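You operate a simulated robot arm through the tools that you are given. There is no shell and no other tool. Be economical: measure what you need, move in short steps, check, and stop when the job is done.

Carry out the task below with a simulated robot arm. There is one attempt and no reset: what you move stays moved.

## Task
Seat the red framed lens in the short rail's holder and focus the screen to a crisp bar.
Fine: holder at the 8 cm mark, rail lamp on for it and off afterwards, other lenses and the shutter left alone. Set down upright: what you pick out.

The check looks at the end state, three seconds after you hand in, the way a careful person would. Anything else that was tipped, shoved, dropped, spilled or broken makes it a failure.

## Robot
A 6-joint arm with a two-finger parallel gripper, fixed in place. Base frame: the origin is at the foot of the arm, x ahead of it, y to its left, z up; the work surface is at about z = 800. Lengths are in mm, angles in degrees, forces in N, time in s.
With the tool pointing down near the work surface it reaches from about 260 to 680 mm from the base axis. Its first joint turns from -66.0 to 66.0 degrees. Payload 2.9 kg.
The tool frame sits at the grasp point between the pads (the TCP): z along the fingers, y along the line on which they close. The tips reach 30 mm beyond it. The gripper opens to 110 mm. The fingers are 20 mm wide and 10 mm thick; the gripper's body (48 by 112 mm) begins 55 mm behind the TCP.
Orientation is that of the tool frame in the base frame, as a unit quaternion [w, x, y, z]. With the fingers straight down and closing along the base's y, the tool's x points along the base's -x, its y along +y and its z along -z.

## Interface
- The arm moves only by the tool play_rows. Its argument "commands" is a list of rows, each a list of 6 numbers: the shift along the base's x, y, z in units of 25 mm (1.0 is 25 mm), then the turn, a rotation vector about the base's x, y, z in units of 4 degrees (1.0 is 4 degrees). In form: [[x, y, z, ax, ay, az], ...]. A call has 1 to 10 rows; each row shifts and turns the commanded pose from where the row before left it. "fingers" is the gripper command, from -1 (fully open) to 1 (shut), values between in proportion, set as the call begins (left out, the last holds). A call with a number of a shift or a turn outside -1 to 1 is refused whole. Each row takes 0.2 s and may step no farther than 50 mm and 8.6 degrees from the row before; otherwise, or with a gripper value out of range, the whole call is refused. A pose out of reach is approached as far as the arm can. The call stops where the force on the tool passes 50 N (or 10 N more than at its start, if that is more) or the arm is blocked; 0.2 s more then pass. Each finger travels about 108 mm/s and halts on what it meets, pressing with about 28 N; the grip force reading is that of the motor and also rises with nothing between the fingers. The clock runs only during rows and for 0.2 s after the last one: add rows that do not move to give the fingers time. It gives the time, the measured TCP pose, the force on the tool (base axes), the opening and the grip force at its end, in the units of the frame above (readings bear some noise), with the torque about the TCP (base axes, N m) and any sound that the robot's microphone picked up.
- Cameras (640 x 400 px; columns grow to the right, rows downward): "scene" is fixed at [89.1, 440.3, 1394.1]; the picture's right is [-0.66, -0.76, 0.00], its down [-0.34, 0.30, -0.89] and it looks along [0.67, -0.58, -0.45] (base axes); focal length 331 px, centre (320, 200). "wrist" rides on the gripper at [72, 17, -103] in the tool frame; the picture's right is [-0.23, 0.97, 0.00], its down [-0.76, -0.18, -0.62] and it looks along [-0.61, -0.14, 0.78] (tool axes); focal length 222 px, centre (320, 200). There is no depth. A picture from a camera that has moved, and an enlarged one, comes with that camera's place and axes in the base frame and with its lens.
- grab_frame(camera): a new picture of that camera. It takes no simulated time.
- enlarge(camera, box): a new picture of the part [left, top, right, bottom] of that camera's present view, enlarged. It takes no simulated time.
- job_done(): hands the job in; it is judged then, once.

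Go step by step. Nothing tells you positions but the pictures and the camera data: compare them with the known pose of the tool, close in by small moves and look again before you grip or let go. The budget is 120 turns and 68 pictures, counting those below and the enlarged ones. Unless the task says otherwise, let go and move clear before handing in, and close with one line.

The tools are called by a JSON object that holds its "op" and its "data". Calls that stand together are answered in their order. play_rows: Moves the arm, as the interface text tells. Its arguments: {"type":"object","properties":{"commands":{"type":"array"},"fingers":{"type":"number"}},"required":["commands"]} The other tools are called the same way: grab_frame (camera) takes a picture; enlarge (camera, box) takes an enlarged picture of a part of a camera's view; job_done () hands the job in.

At the start:

```text
t: 0.0
position: [387.8, 7.9, 1240.7]
tcp_rot: [0.0, 0.001, 1.0, 0.0]
contact_force: [-0.6, 0.8, -0.3]
moment: [0.0, -0.04, -0.02]
finger_gap: 110.0
grip_force: 0.2
```

scene: 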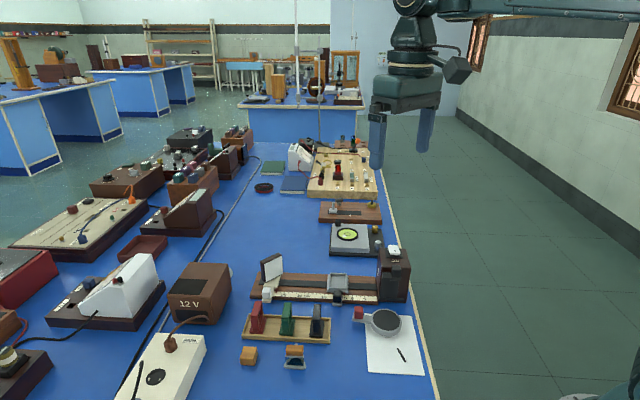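
wrist: 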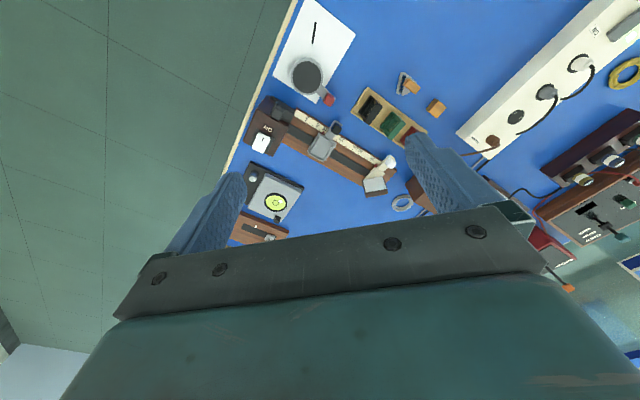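

I see a short rail with a lamp housing at the right end, a slider holder, a screen at the left end, and a tray with red, green and dark framed lenses. I'll look closer first.

{"op": "enlarge", "data": {"camera": "scene", "box": [230, 235, 430, 360]}}

{"op": "enlarge", "data": {"camera": "wrist", "box": [230, 50, 470, 200]}}

```text
3.20 times, centred on (330, 298) of scene
camera zoom: at [89.1, 440.3, 1394.1], right [-0.66, -0.76, 0.0], down [-0.34, 0.3, -0.89], along [0.67, -0.58, -0.45], focal length 1058 px, centre (288, -112)
```

zoom: 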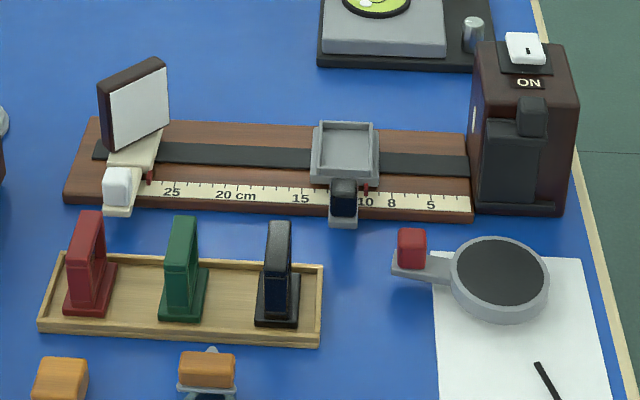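

```text
2.67 times, centred on (350, 125) of wrist
camera zoom: at [314.1, 24.8, 1344.4], right [0.23, 0.97, 0.0], down [0.76, -0.18, 0.62], along [0.61, -0.14, -0.78], focal length 592 px, centre (240, 400)
```

zoom: 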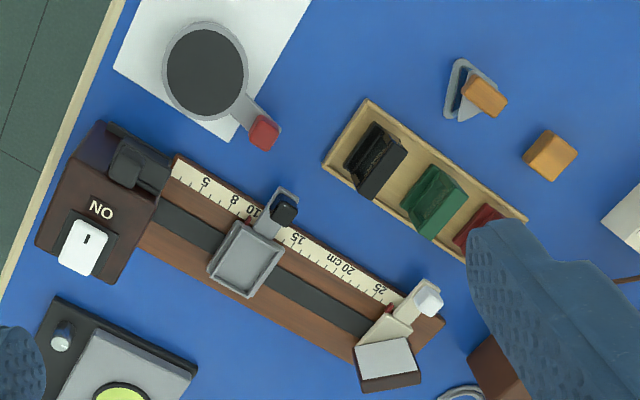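

The rail runs at about 45° in the base frame (mark 5 at about (473,-35), mark 25 at about (614,106)). The holder pointer reads about 10 cm and its knob is near (512,20,835). I'll turn the tool -45° and go down to look.

{"op": "play_rows", "data": {"commands": [[0.5, 0.05, -0.9, 0, 0, -1], [0.5, 0.05, -0.9, 0, 0, -1], [0.5, 0.05, -0.9, 0, 0, -1], [0.5, 0.05, -0.9, 0, 0, -1], [0.5, 0.05, -0.9, 0, 0, -1], [0.5, 0.05, -0.9, 0, 0, -1], [0.5, 0.05, -0.9, 0, 0, -1], [0.5, 0.05, -0.9, 0, 0, -1], [0.5, 0.05, -0.9, 0, 0, -1], [0.5, 0.05, -0.9, 0, 0, -1]], "fingers": -1}}

{"op": "play_rows", "data": {"commands": [[0, 0, 0, 0, 0, -1], [0, 0, 0, 0, 0, -0.25], [0, 0, 0, 0, 0, 0]]}}

{"op": "grab_frame", "data": {"camera": "wrist"}}

```text
t: 2.2
position: [511.3, 21.3, 1015.8]
tcp_rot: [0.0, 0.342, 0.94, 0.001]
contact_force: [0.1, 0.1, 0.5]
moment: [0.06, 0.02, 0.04]
finger_gap: 110.0
grip_force: 0.0
```

```text
t: 3.0
position: [513.3, 20.4, 1016.1]
tcp_rot: [0.0, 0.383, 0.924, 0.0]
contact_force: [0.6, 0.3, -0.3]
moment: [-0.01, 0.03, -0.01]
finger_gap: 110.1
grip_force: 0.0
```

```text
63 pictures are left
camera wrist: at [472.1, 83.2, 1119.2], right [0.85, 0.53, 0.0], down [0.41, -0.66, 0.62], along [0.33, -0.53, -0.78], focal length 222 px, centre (320, 200)
```

wrist: 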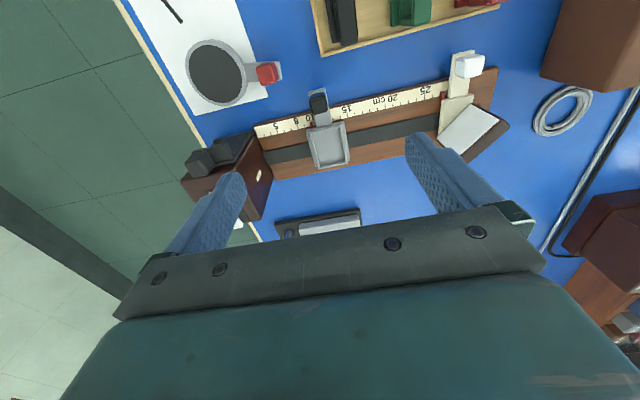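

The tool is now aligned with the rail. I'll zoom in on the holder and the lenses for detail.

{"op": "enlarge", "data": {"camera": "wrist", "box": [240, 50, 400, 175]}}

{"op": "enlarge", "data": {"camera": "scene", "box": [310, 265, 390, 315]}}

{"op": "enlarge", "data": {"camera": "scene", "box": [240, 250, 340, 345]}}

```text
3.20 times, centred on (320, 112) of wrist
camera zoom: at [472.1, 83.2, 1119.2], right [0.85, 0.53, 0.0], down [0.41, -0.66, 0.62], along [0.33, -0.53, -0.78], focal length 711 px, centre (320, 480)
```

zoom: 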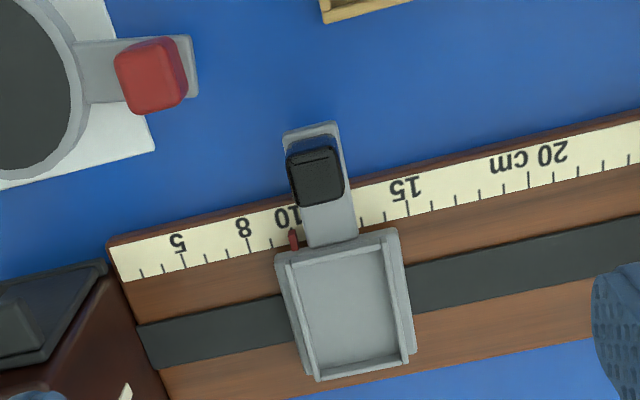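

```text
8.00 times, centred on (350, 290) of scene
camera zoom: at [89.1, 440.3, 1394.1], right [-0.66, -0.76, 0.0], down [-0.34, 0.3, -0.89], along [0.67, -0.58, -0.45], focal length 2645 px, centre (80, -520)
```

zoom: 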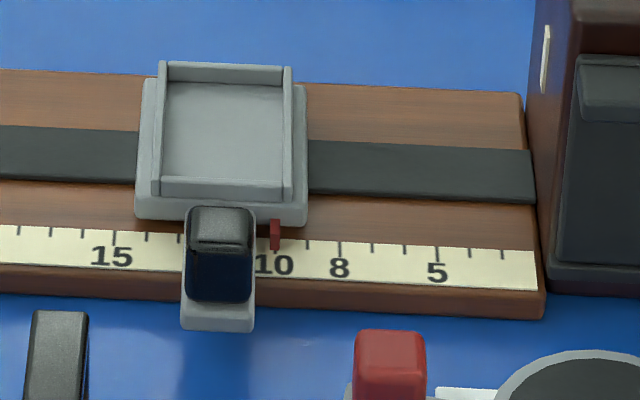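

```text
4.21 times, centred on (290, 298) of scene
camera zoom: at [89.1, 440.3, 1394.1], right [-0.66, -0.76, 0.0], down [-0.34, 0.3, -0.89], along [0.67, -0.58, -0.45], focal length 1392 px, centre (446, -210)
```

zoom: 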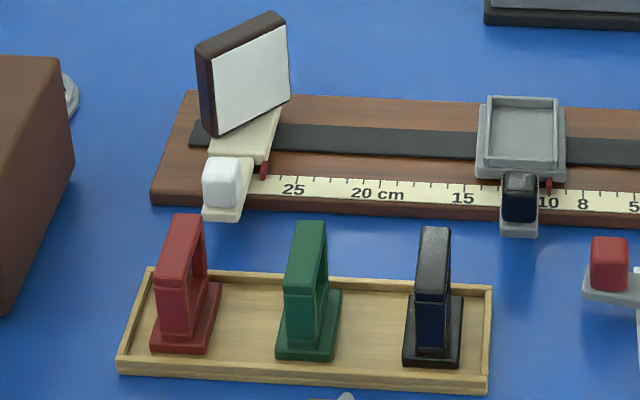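

The holder pointer reads 10.0 cm, so it needs to go 20 mm toward the lamp. I'll lower with a 60 mm opening around the black knob and stop above it to check.

{"op": "play_rows", "data": {"commands": [[0, 0, -1, 0, 0, 0], [0, 0, -1, 0, 0, 0], [0, 0, -1, 0, 0, 0], [0, 0, -1, 0, 0, 0], [-0.08, -0.08, -0.8, 0, 0, 0], [0, 0, 0, 0, 0, 0]], "fingers": -0.1}}

{"op": "grab_frame", "data": {"camera": "wrist"}}

{"op": "enlarge", "data": {"camera": "scene", "box": [290, 230, 400, 310]}}

```text
t: 4.4
position: [512.0, 17.2, 894.9]
tcp_rot: [0.0, 0.382, 0.924, 0.0]
contact_force: [0.3, -0.3, 0.7]
moment: [0.01, 0.0, -0.01]
finger_gap: 60.5
grip_force: 0.0
```

```text
59 pictures are left
camera wrist: at [471.5, 81.3, 999.0], right [0.85, 0.53, 0.0], down [0.41, -0.66, 0.62], along [0.33, -0.53, -0.78], focal length 222 px, centre (320, 200)
```

wrist: 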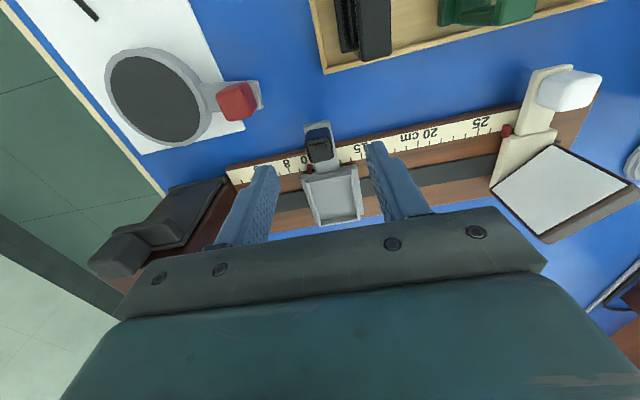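

```text
5.00 times, centred on (345, 270) of scene
camera zoom: at [89.1, 440.3, 1394.1], right [-0.66, -0.76, 0.0], down [-0.34, 0.3, -0.89], along [0.67, -0.58, -0.45], focal length 1653 px, centre (195, -150)
```

zoom: 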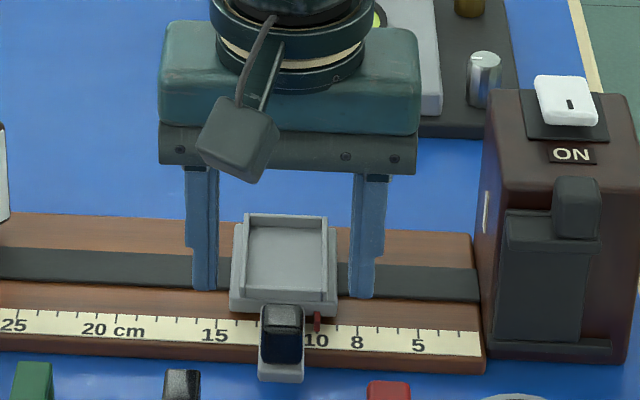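

The fingers straddle the knob. I'll lower to grip height and close.

{"op": "play_rows", "data": {"commands": [[-0.08, 0.06, -0.8, 0, 0, 0], [0, 0, -0.75, 0, 0, 0], [0, 0, 0, 0, 0, 0]]}}

{"op": "grab_frame", "data": {"camera": "wrist"}}

```text
t: 5.2
position: [509.1, 20.6, 855.8]
tcp_rot: [0.001, 0.383, 0.924, 0.0]
contact_force: [-0.3, -0.5, -0.5]
moment: [-0.03, 0.02, -0.01]
finger_gap: 60.6
grip_force: 0.0
```

```text
57 pictures are left
camera wrist: at [468.2, 83.3, 960.1], right [0.85, 0.53, 0.0], down [0.41, -0.66, 0.62], along [0.33, -0.53, -0.78], focal length 222 px, centre (320, 200)
```

wrist: 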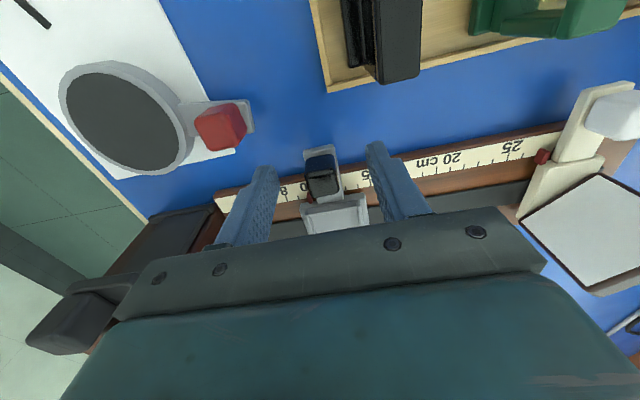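

{"op": "play_rows", "data": {"commands": [[0, 0, 0, 0, 0, 0], [0, 0, 0, 0, 0, 0], [0, 0, 0, 0, 0, 0]], "fingers": 1}}

{"op": "enlarge", "data": {"camera": "scene", "box": [310, 265, 390, 315]}}

```text
t: 6.0
position: [508.6, 20.0, 855.7]
tcp_rot: [0.0, 0.383, 0.924, -0.001]
contact_force: [0.7, 1.9, -2.2]
moment: [-0.16, -0.32, 0.03]
finger_gap: 19.8
grip_force: 45.3
```

```text
8.00 times, centred on (350, 290) of scene
camera zoom: at [89.1, 440.3, 1394.1], right [-0.66, -0.76, 0.0], down [-0.34, 0.3, -0.89], along [0.67, -0.58, -0.45], focal length 2645 px, centre (80, -520)
```

zoom: 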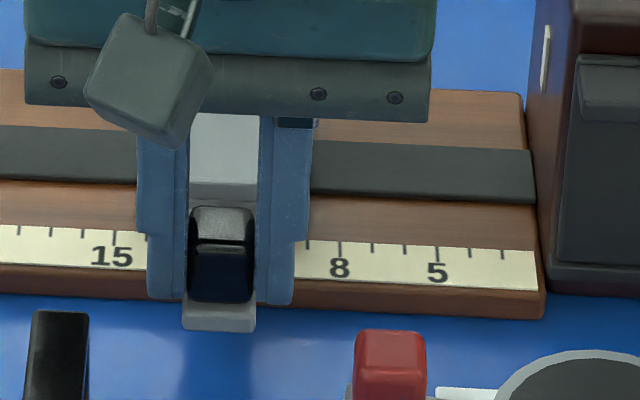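

The knob is held at 19.8 mm. I'll slide it 20 mm toward the lamp.

{"op": "play_rows", "data": {"commands": [[-0.19, -0.19, 0, 0, 0, 0], [-0.19, -0.19, 0, 0, 0, 0], [-0.19, -0.19, 0, 0, 0, 0], [0, 0, 0, 0, 0, 0], [0, 0, 0, 0, 0, 0]]}}

{"op": "enlarge", "data": {"camera": "scene", "box": [310, 265, 390, 315]}}

```text
t: 7.2
position: [494.6, 6.1, 856.6]
tcp_rot: [0.0, 0.383, 0.924, 0.0]
contact_force: [0.6, 1.1, -7.2]
moment: [-0.74, -0.9, 0.01]
finger_gap: 19.7
grip_force: 44.8
```

```text
8.00 times, centred on (350, 290) of scene
camera zoom: at [89.1, 440.3, 1394.1], right [-0.66, -0.76, 0.0], down [-0.34, 0.3, -0.89], along [0.67, -0.58, -0.45], focal length 2645 px, centre (80, -520)
```

zoom: 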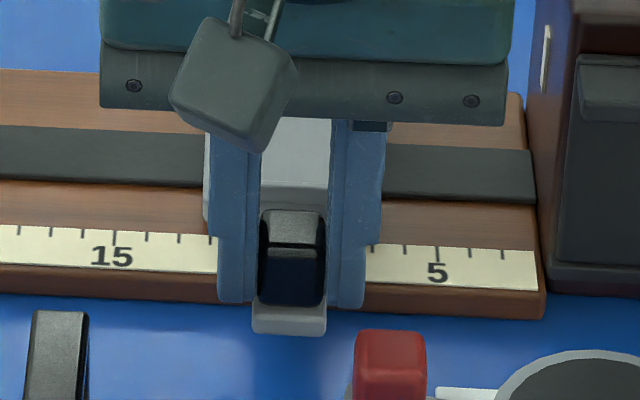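

{"op": "play_rows", "data": {"commands": [[0, 0, 0, 0, 0, 0], [0, 0, 0, 0, 0, 0], [0, 0, 0.8, 0, 0, 0], [0, 0, 1, 0, 0, 0], [0, 0, 1, 0, 0, 0], [0, 0, 1, 0, 0, 0]], "fingers": -0.1}}

{"op": "enlarge", "data": {"camera": "scene", "box": [310, 265, 390, 315]}}

{"op": "enlarge", "data": {"camera": "wrist", "box": [240, 60, 400, 160]}}

```text
t: 8.6
position: [494.7, 6.2, 953.6]
tcp_rot: [0.0, 0.383, 0.924, 0.0]
contact_force: [-0.8, 0.5, 0.1]
moment: [0.03, -0.01, -0.02]
finger_gap: 60.4
grip_force: 0.1
```

```text
8.00 times, centred on (350, 290) of scene
camera zoom: at [89.0, 440.3, 1394.1], right [-0.66, -0.76, 0.0], down [-0.34, 0.3, -0.89], along [0.67, -0.58, -0.45], focal length 2645 px, centre (80, -520)
```

zoom: 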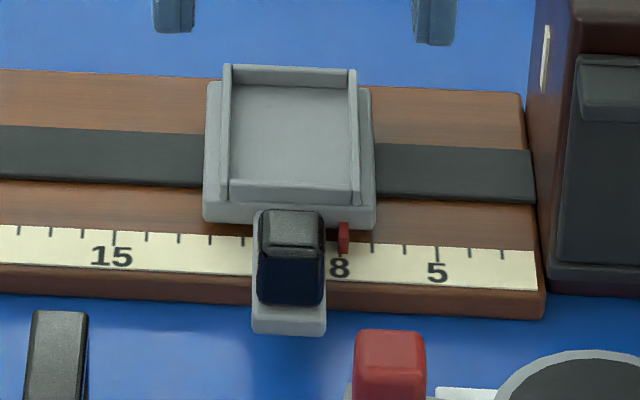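

```text
4.00 times, centred on (320, 110) of wrist
camera zoom: at [454.5, 67.7, 1057.2], right [0.85, 0.53, 0.0], down [0.41, -0.66, 0.62], along [0.33, -0.53, -0.78], focal length 888 px, centre (320, 560)
```

zoom: 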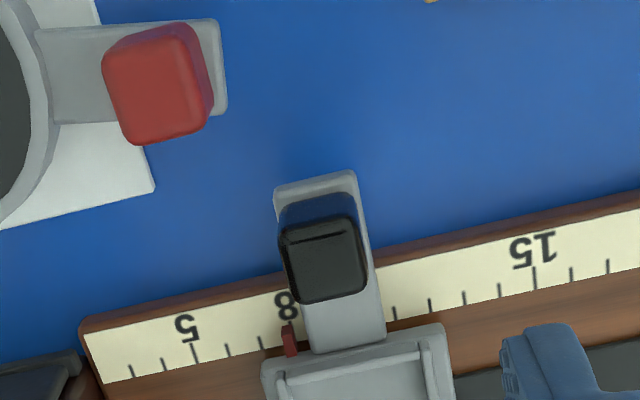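

{"op": "enlarge", "data": {"camera": "wrist", "box": [265, 125, 345, 160]}}

{"op": "enlarge", "data": {"camera": "scene", "box": [335, 283, 375, 308]}}

```text
8.00 times, centred on (305, 142) of wrist
camera zoom: at [454.5, 67.7, 1057.2], right [0.85, 0.53, 0.0], down [0.41, -0.66, 0.62], along [0.33, -0.53, -0.78], focal length 1777 px, centre (440, 660)
```

zoom: 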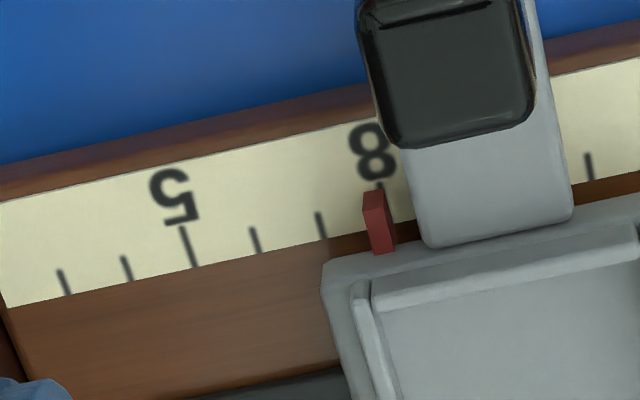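

```text
16.00 times, centred on (355, 296) of scene
camera zoom: at [89.0, 440.3, 1394.1], right [-0.66, -0.76, 0.0], down [-0.34, 0.3, -0.89], along [0.67, -0.58, -0.45], focal length 5290 px, centre (-240, -1328)
```

zoom: 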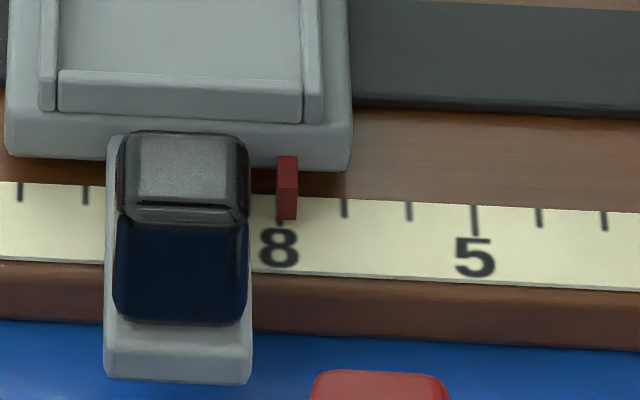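

The pointer is on the 8 mark to within about 1 mm. Next I'll go above the red lens, estimated near (574,205).

{"op": "play_rows", "data": {"commands": [[0, 0, 1, 0, 0, 0], [0.4, 1, 0.6, 0, 0, 0], [0.4, 1, 0, 0, 0, 0], [0.4, 1, 0, 0, 0, 0], [0.4, 1, 0, 0, 0, 0], [0.4, 1, 0, 0, 0, 0], [0.4, 1, 0, 0, 0, 0], [0.4, 1, 0, 0, 0, 0], [0.35, 0.9, 0, 0, 0, 0], [0, 0, 0, 0, 0, 0]]}}

{"op": "grab_frame", "data": {"camera": "wrist"}}

{"op": "grab_frame", "data": {"camera": "scene"}}

```text
t: 10.8
position: [571.9, 202.7, 990.4]
tcp_rot: [0.0, 0.382, 0.924, 0.0]
contact_force: [-0.4, 0.8, 0.0]
moment: [0.04, 0.0, -0.02]
finger_gap: 60.4
grip_force: 0.1
```

```text
50 pictures are left
camera wrist: at [532.2, 265.6, 1094.8], right [0.85, 0.53, 0.0], down [0.41, -0.66, 0.62], along [0.33, -0.53, -0.78], focal length 222 px, centre (320, 200)
```

wrist: 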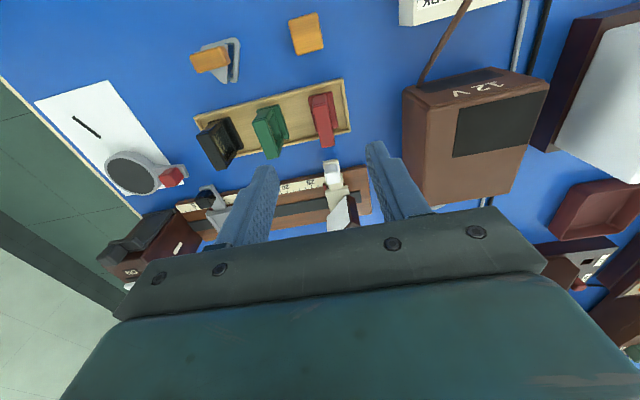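

```text
49 pictures are left
```

scene: 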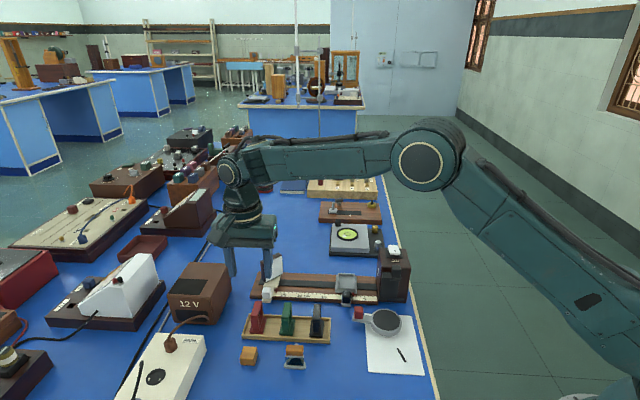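

{"op": "enlarge", "data": {"camera": "wrist", "box": [260, 70, 380, 160]}}

{"op": "enlarge", "data": {"camera": "scene", "box": [235, 290, 295, 350]}}

```text
4.44 times, centred on (320, 115) of wrist
camera zoom: at [532.2, 265.6, 1094.8], right [0.85, 0.53, 0.0], down [0.41, -0.66, 0.62], along [0.33, -0.53, -0.78], focal length 987 px, centre (320, 578)
```

zoom: 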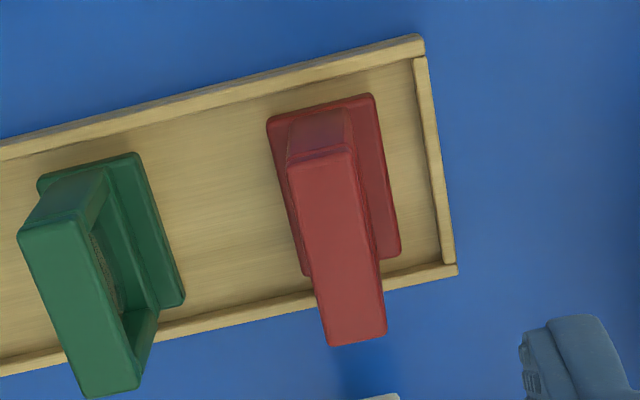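

```text
6.67 times, centred on (265, 320) of scene
camera zoom: at [89.0, 440.3, 1394.1], right [-0.66, -0.76, 0.0], down [-0.34, 0.3, -0.89], along [0.67, -0.58, -0.45], focal length 2204 px, centre (687, -600)
```

zoom: 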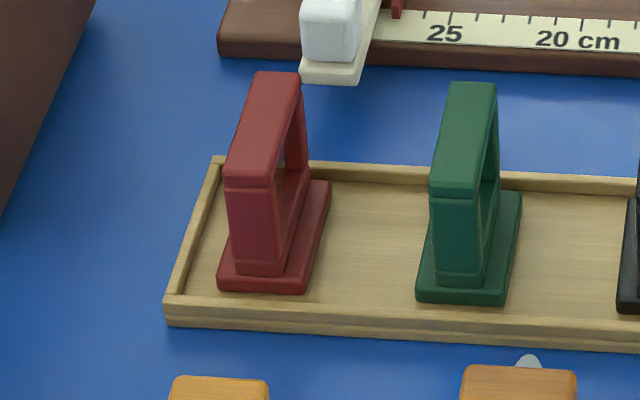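

The red lens frame is upright with its thin direction along the rail. Its top centre is near (582,196,860). I'll align over it and go down to just above.

{"op": "play_rows", "data": {"commands": [[0.4, -0.27, -0.2, 0, 0, 0], [0, 0, -1, 0, 0, 0], [0, 0, -1, 0, 0, 0], [0, 0, -0.9, 0, 0, 0], [0, 0, 0, 0, 0, 0]]}}

{"op": "grab_frame", "data": {"camera": "wrist"}}

{"op": "enlarge", "data": {"camera": "scene", "box": [215, 260, 315, 350]}}

```text
t: 12.0
position: [584.9, 197.0, 914.3]
tcp_rot: [0.001, 0.383, 0.924, 0.0]
contact_force: [-0.8, -0.2, -0.1]
moment: [0.02, -0.01, -0.02]
finger_gap: 60.7
grip_force: 0.0
```

```text
46 pictures are left
camera wrist: at [543.9, 259.4, 1018.2], right [0.85, 0.53, 0.0], down [0.41, -0.66, 0.62], along [0.33, -0.53, -0.78], focal length 222 px, centre (320, 200)
```

wrist: 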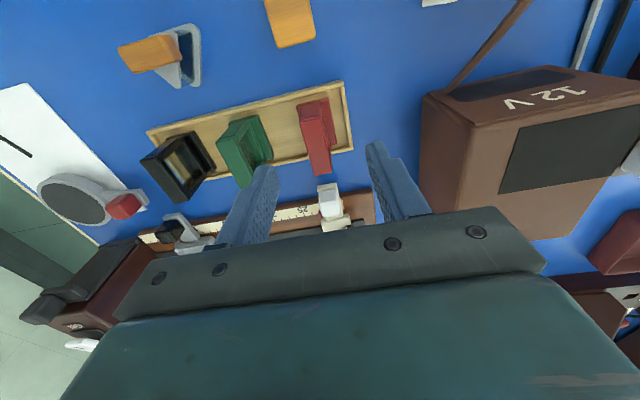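

```text
4.44 times, centred on (265, 305) of scene
camera zoom: at [89.1, 440.3, 1394.1], right [-0.66, -0.76, 0.0], down [-0.34, 0.3, -0.89], along [0.67, -0.58, -0.45], focal length 1469 px, centre (564, -267)
```

zoom: 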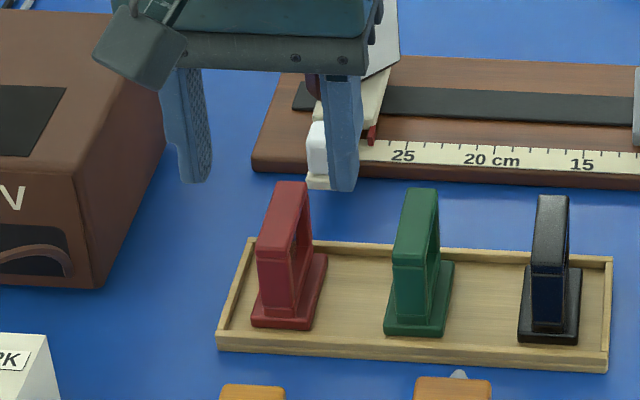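

{"op": "enlarge", "data": {"camera": "wrist", "box": [260, 80, 390, 190]}}

```text
3.64 times, centred on (325, 135) of wrist
camera zoom: at [543.9, 259.4, 1018.2], right [0.85, 0.53, 0.0], down [0.41, -0.66, 0.62], along [0.33, -0.53, -0.78], focal length 808 px, centre (302, 436)
```

zoom: 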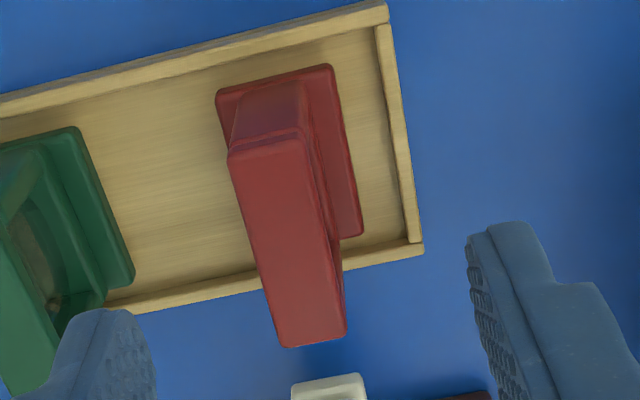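

Refined lens centre is (581.7,195.2), with its top at z about 860. I'll shift slightly, lower, and close softly.

{"op": "play_rows", "data": {"commands": [[-0.13, -0.07, -0.5, 0, 0, 0], [0, 0, -0.6, 0, 0, 0], [0, 0, -0.55, 0, 0, 0], [0, 0, 0, 0, 0, 0]]}}

{"op": "enlarge", "data": {"camera": "scene", "box": [215, 260, 315, 350]}}

{"op": "enlarge", "data": {"camera": "wrist", "box": [240, 80, 400, 220]}}

```text
t: 13.0
position: [580.8, 194.1, 873.8]
tcp_rot: [0.0, 0.383, 0.924, 0.0]
contact_force: [0.4, -0.1, -1.0]
moment: [0.04, -0.01, 0.03]
finger_gap: 60.6
grip_force: 0.0
```

```text
4.44 times, centred on (265, 305) of scene
camera zoom: at [89.1, 440.3, 1394.1], right [-0.66, -0.76, 0.0], down [-0.34, 0.3, -0.89], along [0.67, -0.58, -0.45], focal length 1469 px, centre (564, -267)
```

zoom: 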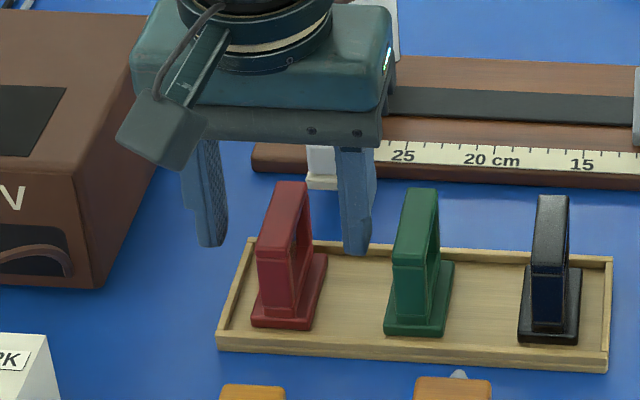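

```text
2.86 times, centred on (320, 150) of wrist
camera zoom: at [540.8, 257.0, 977.4], right [0.85, 0.53, 0.0], down [0.41, -0.66, 0.62], along [0.33, -0.53, -0.78], focal length 635 px, centre (320, 343)
```

zoom: 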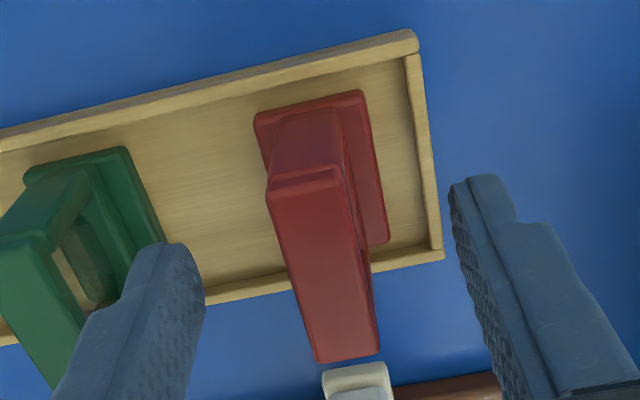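

{"op": "play_rows", "data": {"commands": [[0.03, 0.03, 0, 0, 0, 0], [0, 0, 0, 0, 0, 0], [0, 0, 0, 0, 0, 0], [0, 0, 0, 0, 0, 0]], "fingers": 1}}

{"op": "enlarge", "data": {"camera": "scene", "box": [215, 260, 315, 350]}}

```text
t: 14.0
position: [581.6, 195.7, 872.7]
tcp_rot: [0.0, 0.383, 0.924, 0.001]
contact_force: [0.2, -1.0, 0.3]
moment: [-0.05, -0.06, 0.01]
finger_gap: 14.9
grip_force: 28.1
```

```text
4.44 times, centred on (265, 305) of scene
camera zoom: at [89.0, 440.3, 1394.1], right [-0.66, -0.76, 0.0], down [-0.34, 0.3, -0.89], along [0.67, -0.58, -0.45], focal length 1469 px, centre (564, -267)
```

zoom: 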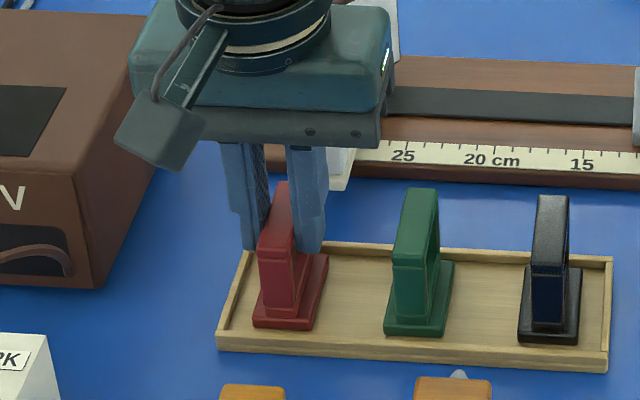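

The lens is gripped at 14.9 mm. I'll lift it straight up and carry it above the holder at about (540,-38).

{"op": "play_rows", "data": {"commands": [[0, 0, 0.6, 0, 0, 0], [0, 0, 0.9, 0, 0, 0], [0, 0, 1, 0, 0, 0], [0, 0, 1, 0, 0, 0], [0, 0, 1, 0, 0, 0], [0, 0, 0, 0, 0, 0]]}}

{"op": "grab_frame", "data": {"camera": "scene"}}

```text
t: 15.4
position: [580.5, 194.9, 983.9]
tcp_rot: [0.001, 0.382, 0.924, -0.001]
contact_force: [-0.2, 0.0, -0.3]
moment: [0.01, 0.0, 0.05]
finger_gap: 15.0
grip_force: 28.4
```

```text
40 pictures are left
```

scene: 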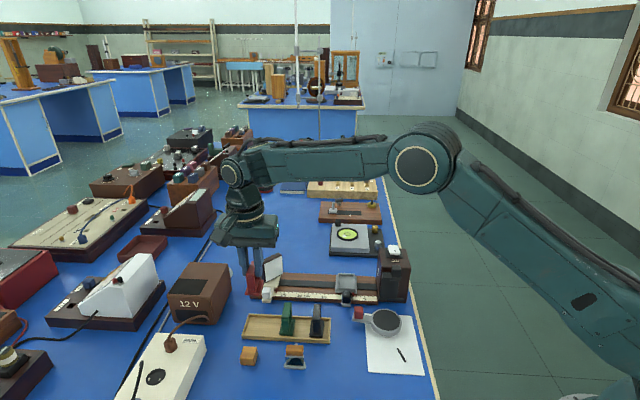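

{"op": "play_rows", "data": {"commands": [[-0.1, -0.8, 0.2, 0, 0, 0], [-0.18, -1, 0, 0, 0, 0], [-0.18, -1, 0, 0, 0, 0], [-0.18, -1, 0, 0, 0, 0], [-0.18, -1, 0, 0, 0, 0], [-0.18, -1, 0, 0, 0, 0], [-0.18, -1, 0, 0, 0, 0], [-0.18, -1, 0, 0, 0, 0], [-0.18, -1, 0, 0, 0, 0], [-0.08, -0.52, 0, 0, 0, 0]]}}

{"op": "play_rows", "data": {"commands": [[0, 0, -1, 0, 0, 0], [0, 0, -0.6, 0, 0, 0], [0, 0, 0, 0, 0, 0]]}}

{"op": "grab_frame", "data": {"camera": "wrist"}}

{"op": "enlarge", "data": {"camera": "scene", "box": [290, 225, 420, 315]}}

```text
t: 17.6
position: [539.4, -37.7, 991.2]
tcp_rot: [-0.001, 0.383, 0.924, 0.0]
contact_force: [0.3, -0.7, -1.0]
moment: [0.0, 0.02, -0.01]
finger_gap: 15.3
grip_force: 28.1
```

```text
t: 18.4
position: [541.1, -38.5, 950.6]
tcp_rot: [0.0, 0.383, 0.924, 0.0]
contact_force: [-0.2, 0.5, -0.7]
moment: [0.03, 0.01, -0.01]
finger_gap: 15.2
grip_force: 28.6
```

```text
39 pictures are left
camera wrist: at [499.9, 24.1, 1055.1], right [0.85, 0.53, 0.0], down [0.41, -0.66, 0.62], along [0.33, -0.53, -0.78], focal length 222 px, centre (320, 200)
```

wrist: 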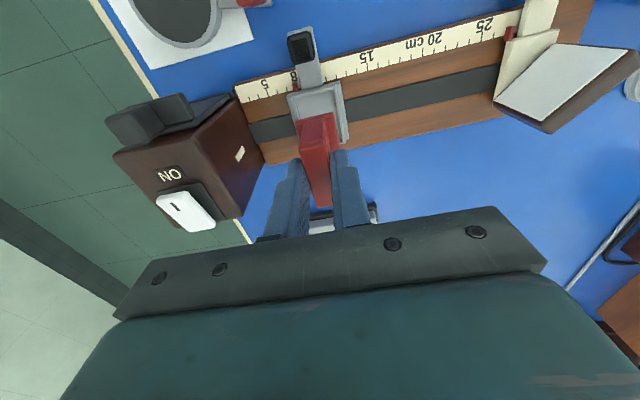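

```text
4.44 times, centred on (355, 270) of scene
camera zoom: at [89.1, 440.3, 1394.1], right [-0.66, -0.76, 0.0], down [-0.34, 0.3, -0.89], along [0.67, -0.58, -0.45], focal length 1469 px, centre (164, -111)
```

zoom: 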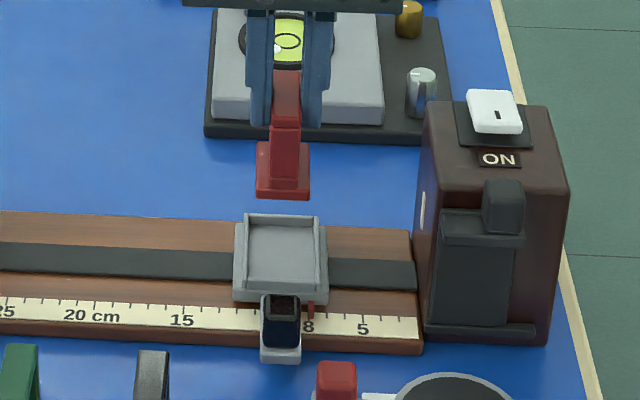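

{"op": "enlarge", "data": {"camera": "scene", "box": [325, 245, 385, 300]}}

{"op": "enlarge", "data": {"camera": "wrist", "box": [265, 70, 375, 220]}}

```text
7.27 times, centred on (355, 272) of scene
camera zoom: at [89.1, 440.3, 1394.1], right [-0.66, -0.76, 0.0], down [-0.34, 0.3, -0.89], along [0.67, -0.58, -0.45], focal length 2404 px, centre (66, -327)
```

zoom: 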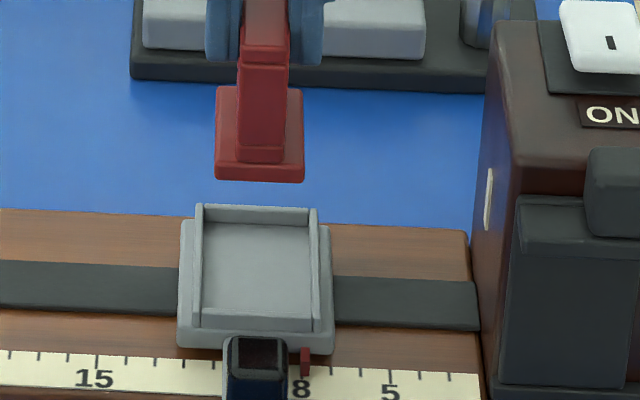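

```text
2.67 times, centred on (320, 145) of wrist
camera zoom: at [499.9, 24.1, 1055.1], right [0.85, 0.53, 0.0], down [0.41, -0.66, 0.62], along [0.33, -0.53, -0.78], focal length 592 px, centre (320, 347)
```

zoom: 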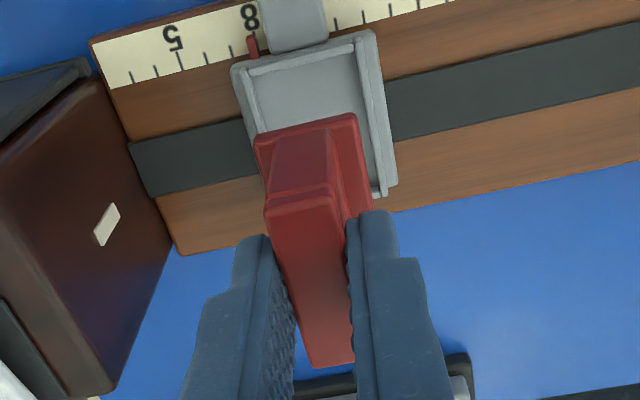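

The lens base sits over the socket (both near s≈356, m≈-411) with a few mm of clearance. I'll lower it to just above the rim, then check.

{"op": "play_rows", "data": {"commands": [[0, 0, -0.8, 0, 0, 0], [0, 0, -0.8, 0, 0, 0], [0, 0, -0.1, 0, 0, 0], [0, 0, 0, 0, 0, 0]]}}

{"op": "enlarge", "data": {"camera": "scene", "box": [325, 245, 385, 300]}}

{"op": "enlarge", "data": {"camera": "wrist", "box": [265, 90, 375, 220]}}

```text
t: 19.4
position: [540.8, -37.7, 907.4]
tcp_rot: [0.0, 0.383, 0.924, 0.0]
contact_force: [0.1, -1.1, 0.1]
moment: [0.04, 0.0, 0.03]
finger_gap: 14.9
grip_force: 28.1
```

```text
7.27 times, centred on (355, 272) of scene
camera zoom: at [89.1, 440.3, 1394.1], right [-0.66, -0.76, 0.0], down [-0.34, 0.3, -0.89], along [0.67, -0.58, -0.45], focal length 2404 px, centre (66, -327)
```

zoom: 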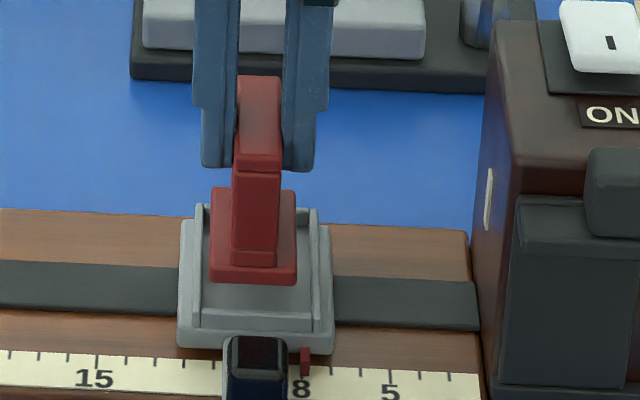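

```text
3.08 times, centred on (320, 155) of wrist
camera zoom: at [499.9, 24.9, 1011.6], right [0.85, 0.53, 0.0], down [0.41, -0.66, 0.62], along [0.33, -0.53, -0.78], focal length 684 px, centre (320, 338)
```

zoom: 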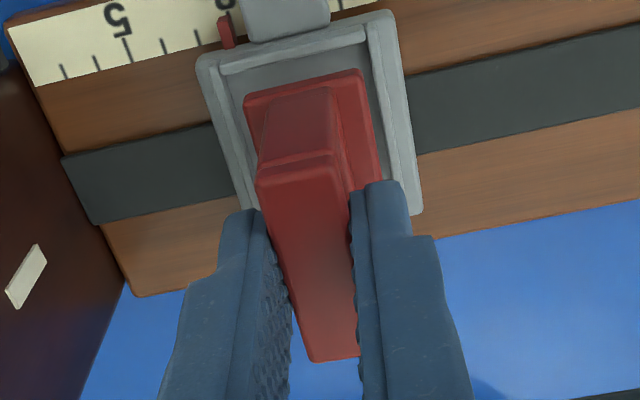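

It needs about 1.5 mm toward the lamp to be centred. I'll correct that and lower gently until it touches.

{"op": "play_rows", "data": {"commands": [[-0.045, -0.045, -0.2, 0, 0, 0], [0, 0, -0.16, 0, 0, 0], [0, 0, 0, 0, 0, 0]]}}

{"op": "enlarge", "data": {"camera": "scene", "box": [325, 245, 385, 300]}}

```text
t: 20.2
position: [539.7, -38.4, 898.1]
tcp_rot: [0.001, 0.382, 0.924, 0.001]
contact_force: [0.3, 0.2, -0.9]
moment: [0.0, 0.01, 0.02]
finger_gap: 15.1
grip_force: 27.9
```

```text
7.27 times, centred on (355, 272) of scene
camera zoom: at [89.1, 440.3, 1394.1], right [-0.66, -0.76, 0.0], down [-0.34, 0.3, -0.89], along [0.67, -0.58, -0.45], focal length 2404 px, centre (66, -327)
```

zoom: 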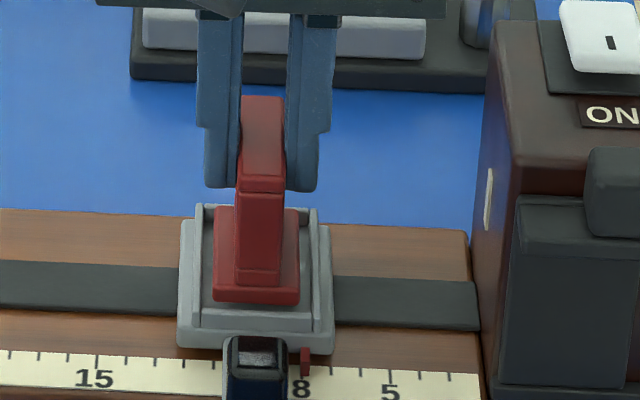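

{"op": "play_rows", "data": {"commands": [[0, 0, -0.08, 0, 0, 0], [0, 0, -0.08, 0, 0, 0], [0, 0, 0, 0, 0, 0]]}}

{"op": "enlarge", "data": {"camera": "scene", "box": [325, 245, 385, 300]}}

```text
t: 21.0
position: [539.8, -37.8, 895.7]
tcp_rot: [0.0, 0.383, 0.924, 0.0]
contact_force: [0.1, -0.5, -1.2]
moment: [0.01, 0.01, -0.01]
finger_gap: 14.9
grip_force: 27.7
```

```text
7.27 times, centred on (355, 272) of scene
camera zoom: at [89.1, 440.3, 1394.1], right [-0.66, -0.76, 0.0], down [-0.34, 0.3, -0.89], along [0.67, -0.58, -0.45], focal length 2404 px, centre (66, -327)
```

zoom: 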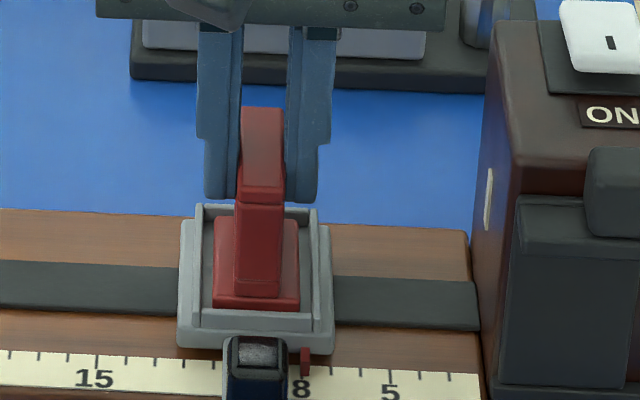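

{"op": "play_rows", "data": {"commands": [[0, 0, -0.08, 0, 0, 0], [0, 0, 0, 0, 0, 0]]}}

{"op": "play_rows", "data": {"commands": [[0, 0, -0.06, 0, 0, 0], [0, 0, 0, 0, 0, 0]]}}

{"op": "play_rows", "data": {"commands": [[0, 0, -0.04, 0, 0, 0], [0, 0, 0, 0, 0, 0]]}}

```text
t: 21.6
position: [540.1, -39.7, 892.3]
tcp_rot: [-0.001, 0.383, 0.924, 0.001]
contact_force: [-0.8, -0.1, 3.7]
moment: [0.05, 0.09, 0.01]
finger_gap: 15.2
grip_force: 28.0
```

```text
t: 22.2
position: [539.6, -38.1, 893.3]
tcp_rot: [0.001, 0.383, 0.924, 0.0]
contact_force: [-3.1, 2.3, 18.8]
moment: [0.19, 0.26, 0.01]
finger_gap: 15.2
grip_force: 28.3
```

```text
t: 22.8
position: [540.4, -39.6, 892.3]
tcp_rot: [0.002, 0.383, 0.924, 0.001]
contact_force: [0.6, 1.2, 20.5]
moment: [-0.02, -0.06, 0.0]
finger_gap: 15.0
grip_force: 28.2
```

Contact came at the expected floor height, so the lens is seated. I'll ease the load, open, and rise.

{"op": "play_rows", "data": {"commands": [[0, 0, 0.07, 0, 0, 0], [0, 0, 0, 0, 0, 0]]}}

{"op": "play_rows", "data": {"commands": [[0, 0, 0, 0, 0, 0], [0, 0, 0, 0, 0, 0], [0, 0, 0.6, 0, 0, 0], [0, 0, 1, 0, 0, 0], [0, 0, 1, 0, 0, 0], [0, 0, 1, 0, 0, 0], [0, 0, 0, 0, 0, 0]], "fingers": 0.3}}

{"op": "enlarge", "data": {"camera": "scene", "box": [320, 240, 420, 310]}}

{"op": "grab_frame", "data": {"camera": "wrist"}}

```text
t: 23.4
position: [538.8, -39.2, 891.5]
tcp_rot: [-0.001, 0.383, 0.924, 0.0]
contact_force: [1.8, -1.6, 6.4]
moment: [-0.24, -0.25, 0.03]
finger_gap: 14.9
grip_force: 28.3
```

```text
t: 25.0
position: [539.8, -38.3, 983.3]
tcp_rot: [0.0, 0.383, 0.924, 0.0]
contact_force: [-0.5, -0.3, 0.7]
moment: [0.01, 0.0, 0.0]
finger_gap: 38.6
grip_force: 0.1
```

```text
5.71 times, centred on (370, 275) of scene
camera zoom: at [89.0, 440.3, 1394.1], right [-0.66, -0.76, 0.0], down [-0.34, 0.3, -0.89], along [0.67, -0.58, -0.45], focal length 1889 px, centre (34, -229)
```

zoom: 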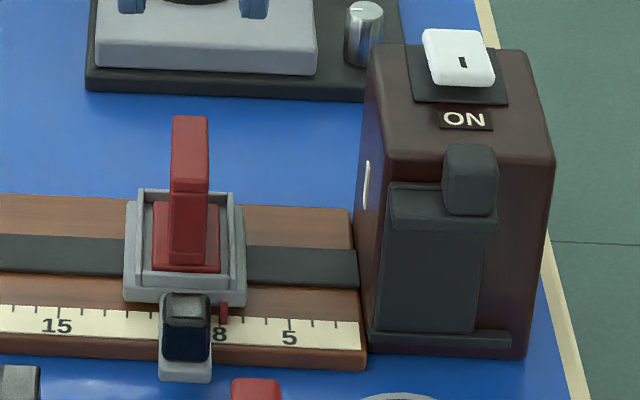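

```text
30 pictures are left
camera wrist: at [499.5, 24.5, 1086.7], right [0.85, 0.53, 0.0], down [0.41, -0.66, 0.62], along [0.33, -0.53, -0.78], focal length 222 px, centre (320, 200)
```

wrist: 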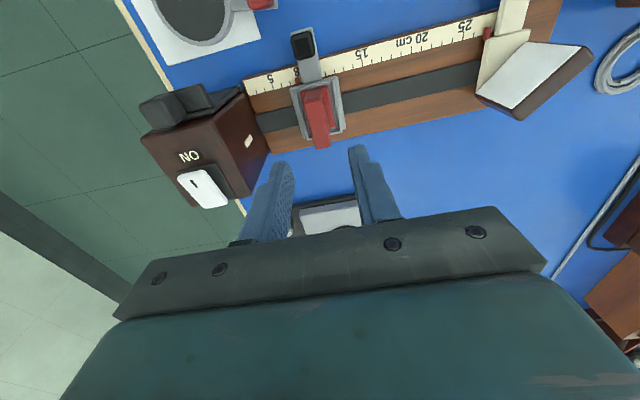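

The lens is seated upright. Next is the rocker switch on the lamp; I'll look at it closely.

{"op": "enlarge", "data": {"camera": "scene", "box": [380, 235, 420, 270]}}

{"op": "enlarge", "data": {"camera": "wrist", "box": [160, 130, 270, 220]}}

```text
11.43 times, centred on (400, 252) of scene
camera zoom: at [89.0, 440.3, 1394.1], right [-0.66, -0.76, 0.0], down [-0.34, 0.3, -0.89], along [0.67, -0.58, -0.45], focal length 3778 px, centre (-594, -400)
```

zoom: 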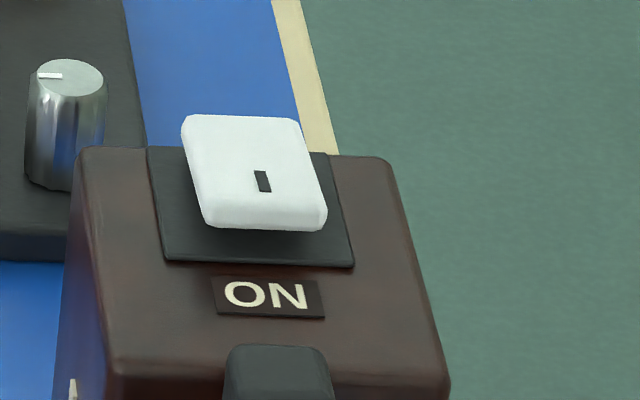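

```text
4.44 times, centred on (215, 175) of wrist
camera zoom: at [499.5, 24.5, 1086.7], right [0.85, 0.53, 0.0], down [0.41, -0.66, 0.62], along [0.33, -0.53, -0.78], focal length 987 px, centre (787, 311)
```

zoom: 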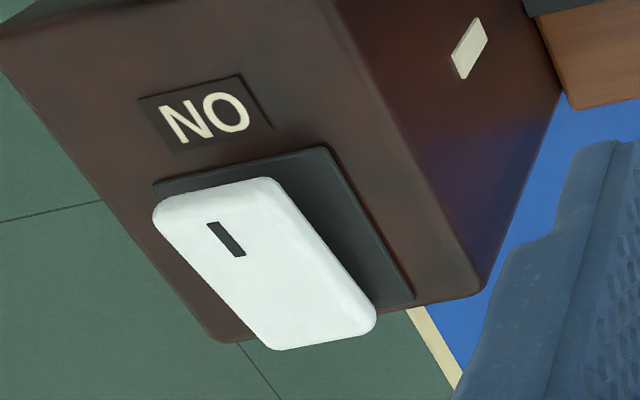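

The ON-side edge of the rocker is up, so the lamp is off. Its mark is near (464,-126,925). I'll go above the ON half with the fingers closed.

{"op": "play_rows", "data": {"commands": [[-0.4, -0.4, 0.4, 0, 0, 0], [-0.7, -0.7, 0, 0, 0, 0], [-0.7, -0.75, 0, 0, 0, 0], [-0.7, -0.75, 0, 0, 0, 0], [-0.68, -0.75, 0, 0, 0, 0], [0, 0, -0.7, 0, 0, 0], [0, 0, 0, 0, 0, 0]], "fingers": 1}}

{"op": "enlarge", "data": {"camera": "scene", "box": [370, 220, 430, 270]}}

{"op": "grab_frame", "data": {"camera": "wrist"}}

```text
t: 26.6
position: [461.3, -122.8, 975.0]
tcp_rot: [0.0, 0.382, 0.924, 0.0]
contact_force: [-0.2, -0.7, -0.5]
moment: [0.0, 0.01, -0.01]
finger_gap: 0.1
grip_force: 27.9
```

```text
8.00 times, centred on (400, 245) of scene
camera zoom: at [89.1, 440.3, 1394.1], right [-0.66, -0.76, 0.0], down [-0.34, 0.3, -0.89], along [0.67, -0.58, -0.45], focal length 2645 px, centre (-320, -160)
```

zoom: 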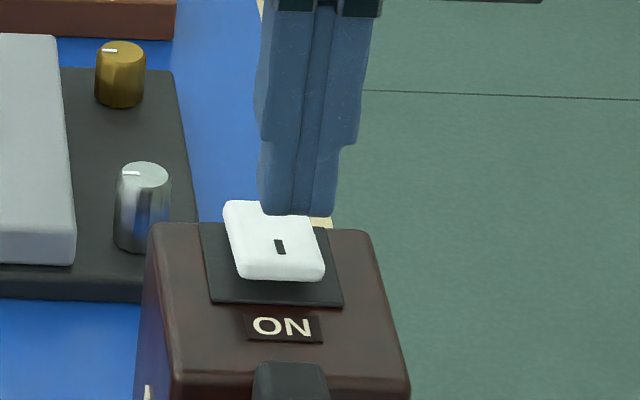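

```text
26 pictures are left
camera wrist: at [419.8, -60.1, 1078.3], right [0.85, 0.53, 0.0], down [0.41, -0.66, 0.62], along [0.33, -0.53, -0.78], focal length 222 px, centre (320, 200)
```

wrist: 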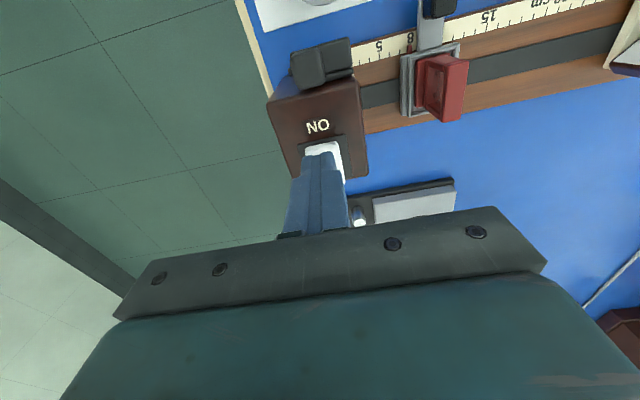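

{"op": "play_rows", "data": {"commands": [[0.08, 0.09, 0, 0, 0, 0], [0, 0, -0.4, 0, 0, 0], [0, 0, -0.2, 0, 0, 0], [0, 0, 0, 0, 0, 0]]}}

{"op": "enlarge", "data": {"camera": "scene", "box": [370, 220, 430, 270]}}

```text
t: 27.6
position: [461.4, -119.9, 959.8]
tcp_rot: [-0.001, 0.383, 0.924, 0.0]
contact_force: [0.4, 0.3, -0.3]
moment: [0.01, -0.01, -0.01]
finger_gap: 0.0
grip_force: 28.0
```

```text
8.00 times, centred on (400, 245) of scene
camera zoom: at [89.1, 440.3, 1394.1], right [-0.66, -0.76, 0.0], down [-0.34, 0.3, -0.89], along [0.67, -0.58, -0.45], focal length 2645 px, centre (-320, -160)
```

zoom: 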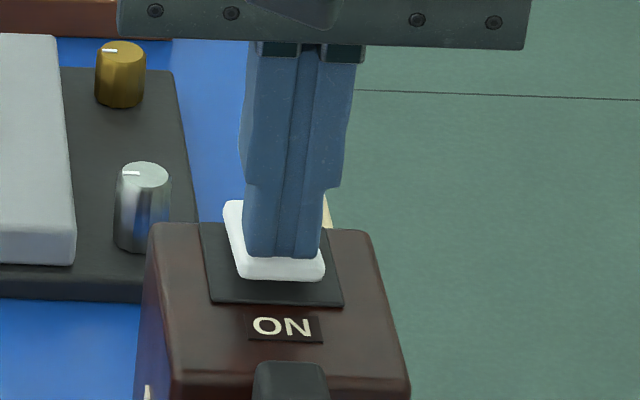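

{"op": "play_rows", "data": {"commands": [[0, 0, -0.12, 0, 0, 0], [0, 0, -0.12, 0, 0, 0], [0, 0, 0, 0, 0, 0]]}}

{"op": "play_rows", "data": {"commands": [[0, 0, -0.1, 0, 0, 0], [0, 0, 0, 0, 0, 0]]}}

```text
t: 28.4
position: [462.0, -120.2, 953.1]
tcp_rot: [0.0, 0.383, 0.924, 0.0]
contact_force: [-0.6, 0.5, 0.1]
moment: [-0.01, -0.01, 0.0]
finger_gap: 0.0
grip_force: 27.7
```

```text
t: 29.0
position: [462.2, -120.8, 953.4]
tcp_rot: [0.0, 0.383, 0.924, 0.0]
contact_force: [-6.6, 0.7, 23.1]
moment: [-0.14, 0.03, 0.11]
finger_gap: 0.1
grip_force: 28.0
```

{"op": "play_rows", "data": {"commands": [[0, 0, -0.12, 0, 0, 0], [0, 0, 0, 0, 0, 0]]}}

{"op": "enlarge", "data": {"camera": "scene", "box": [240, 220, 430, 330]}}

```text
t: 29.5
position: [462.8, -120.5, 952.7]
tcp_rot: [0.003, 0.383, 0.924, 0.001]
contact_force: [-3.0, 1.4, 6.5]
moment: [0.01, 0.05, -0.06]
finger_gap: 0.0
grip_force: 27.9
stopped in row 2: the force on the tool passed its limit at 52 N (the readings are from after the stop); the commanded pose is now the measured one
```

```text
3.37 times, centred on (335, 275) of scene
camera zoom: at [88.9, 440.4, 1394.1], right [-0.66, -0.76, 0.0], down [-0.34, 0.3, -0.89], along [0.67, -0.58, -0.45], focal length 1114 px, centre (270, -53)
```

zoom: 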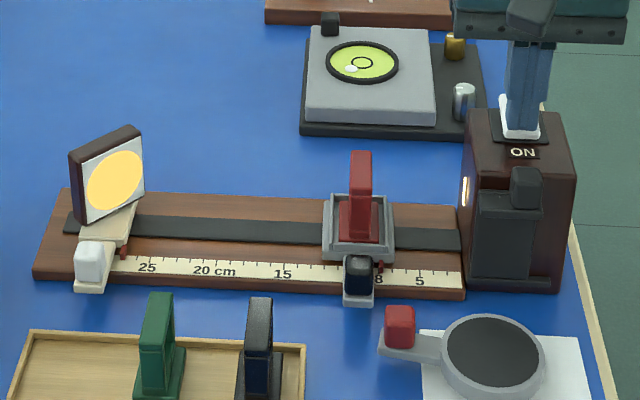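

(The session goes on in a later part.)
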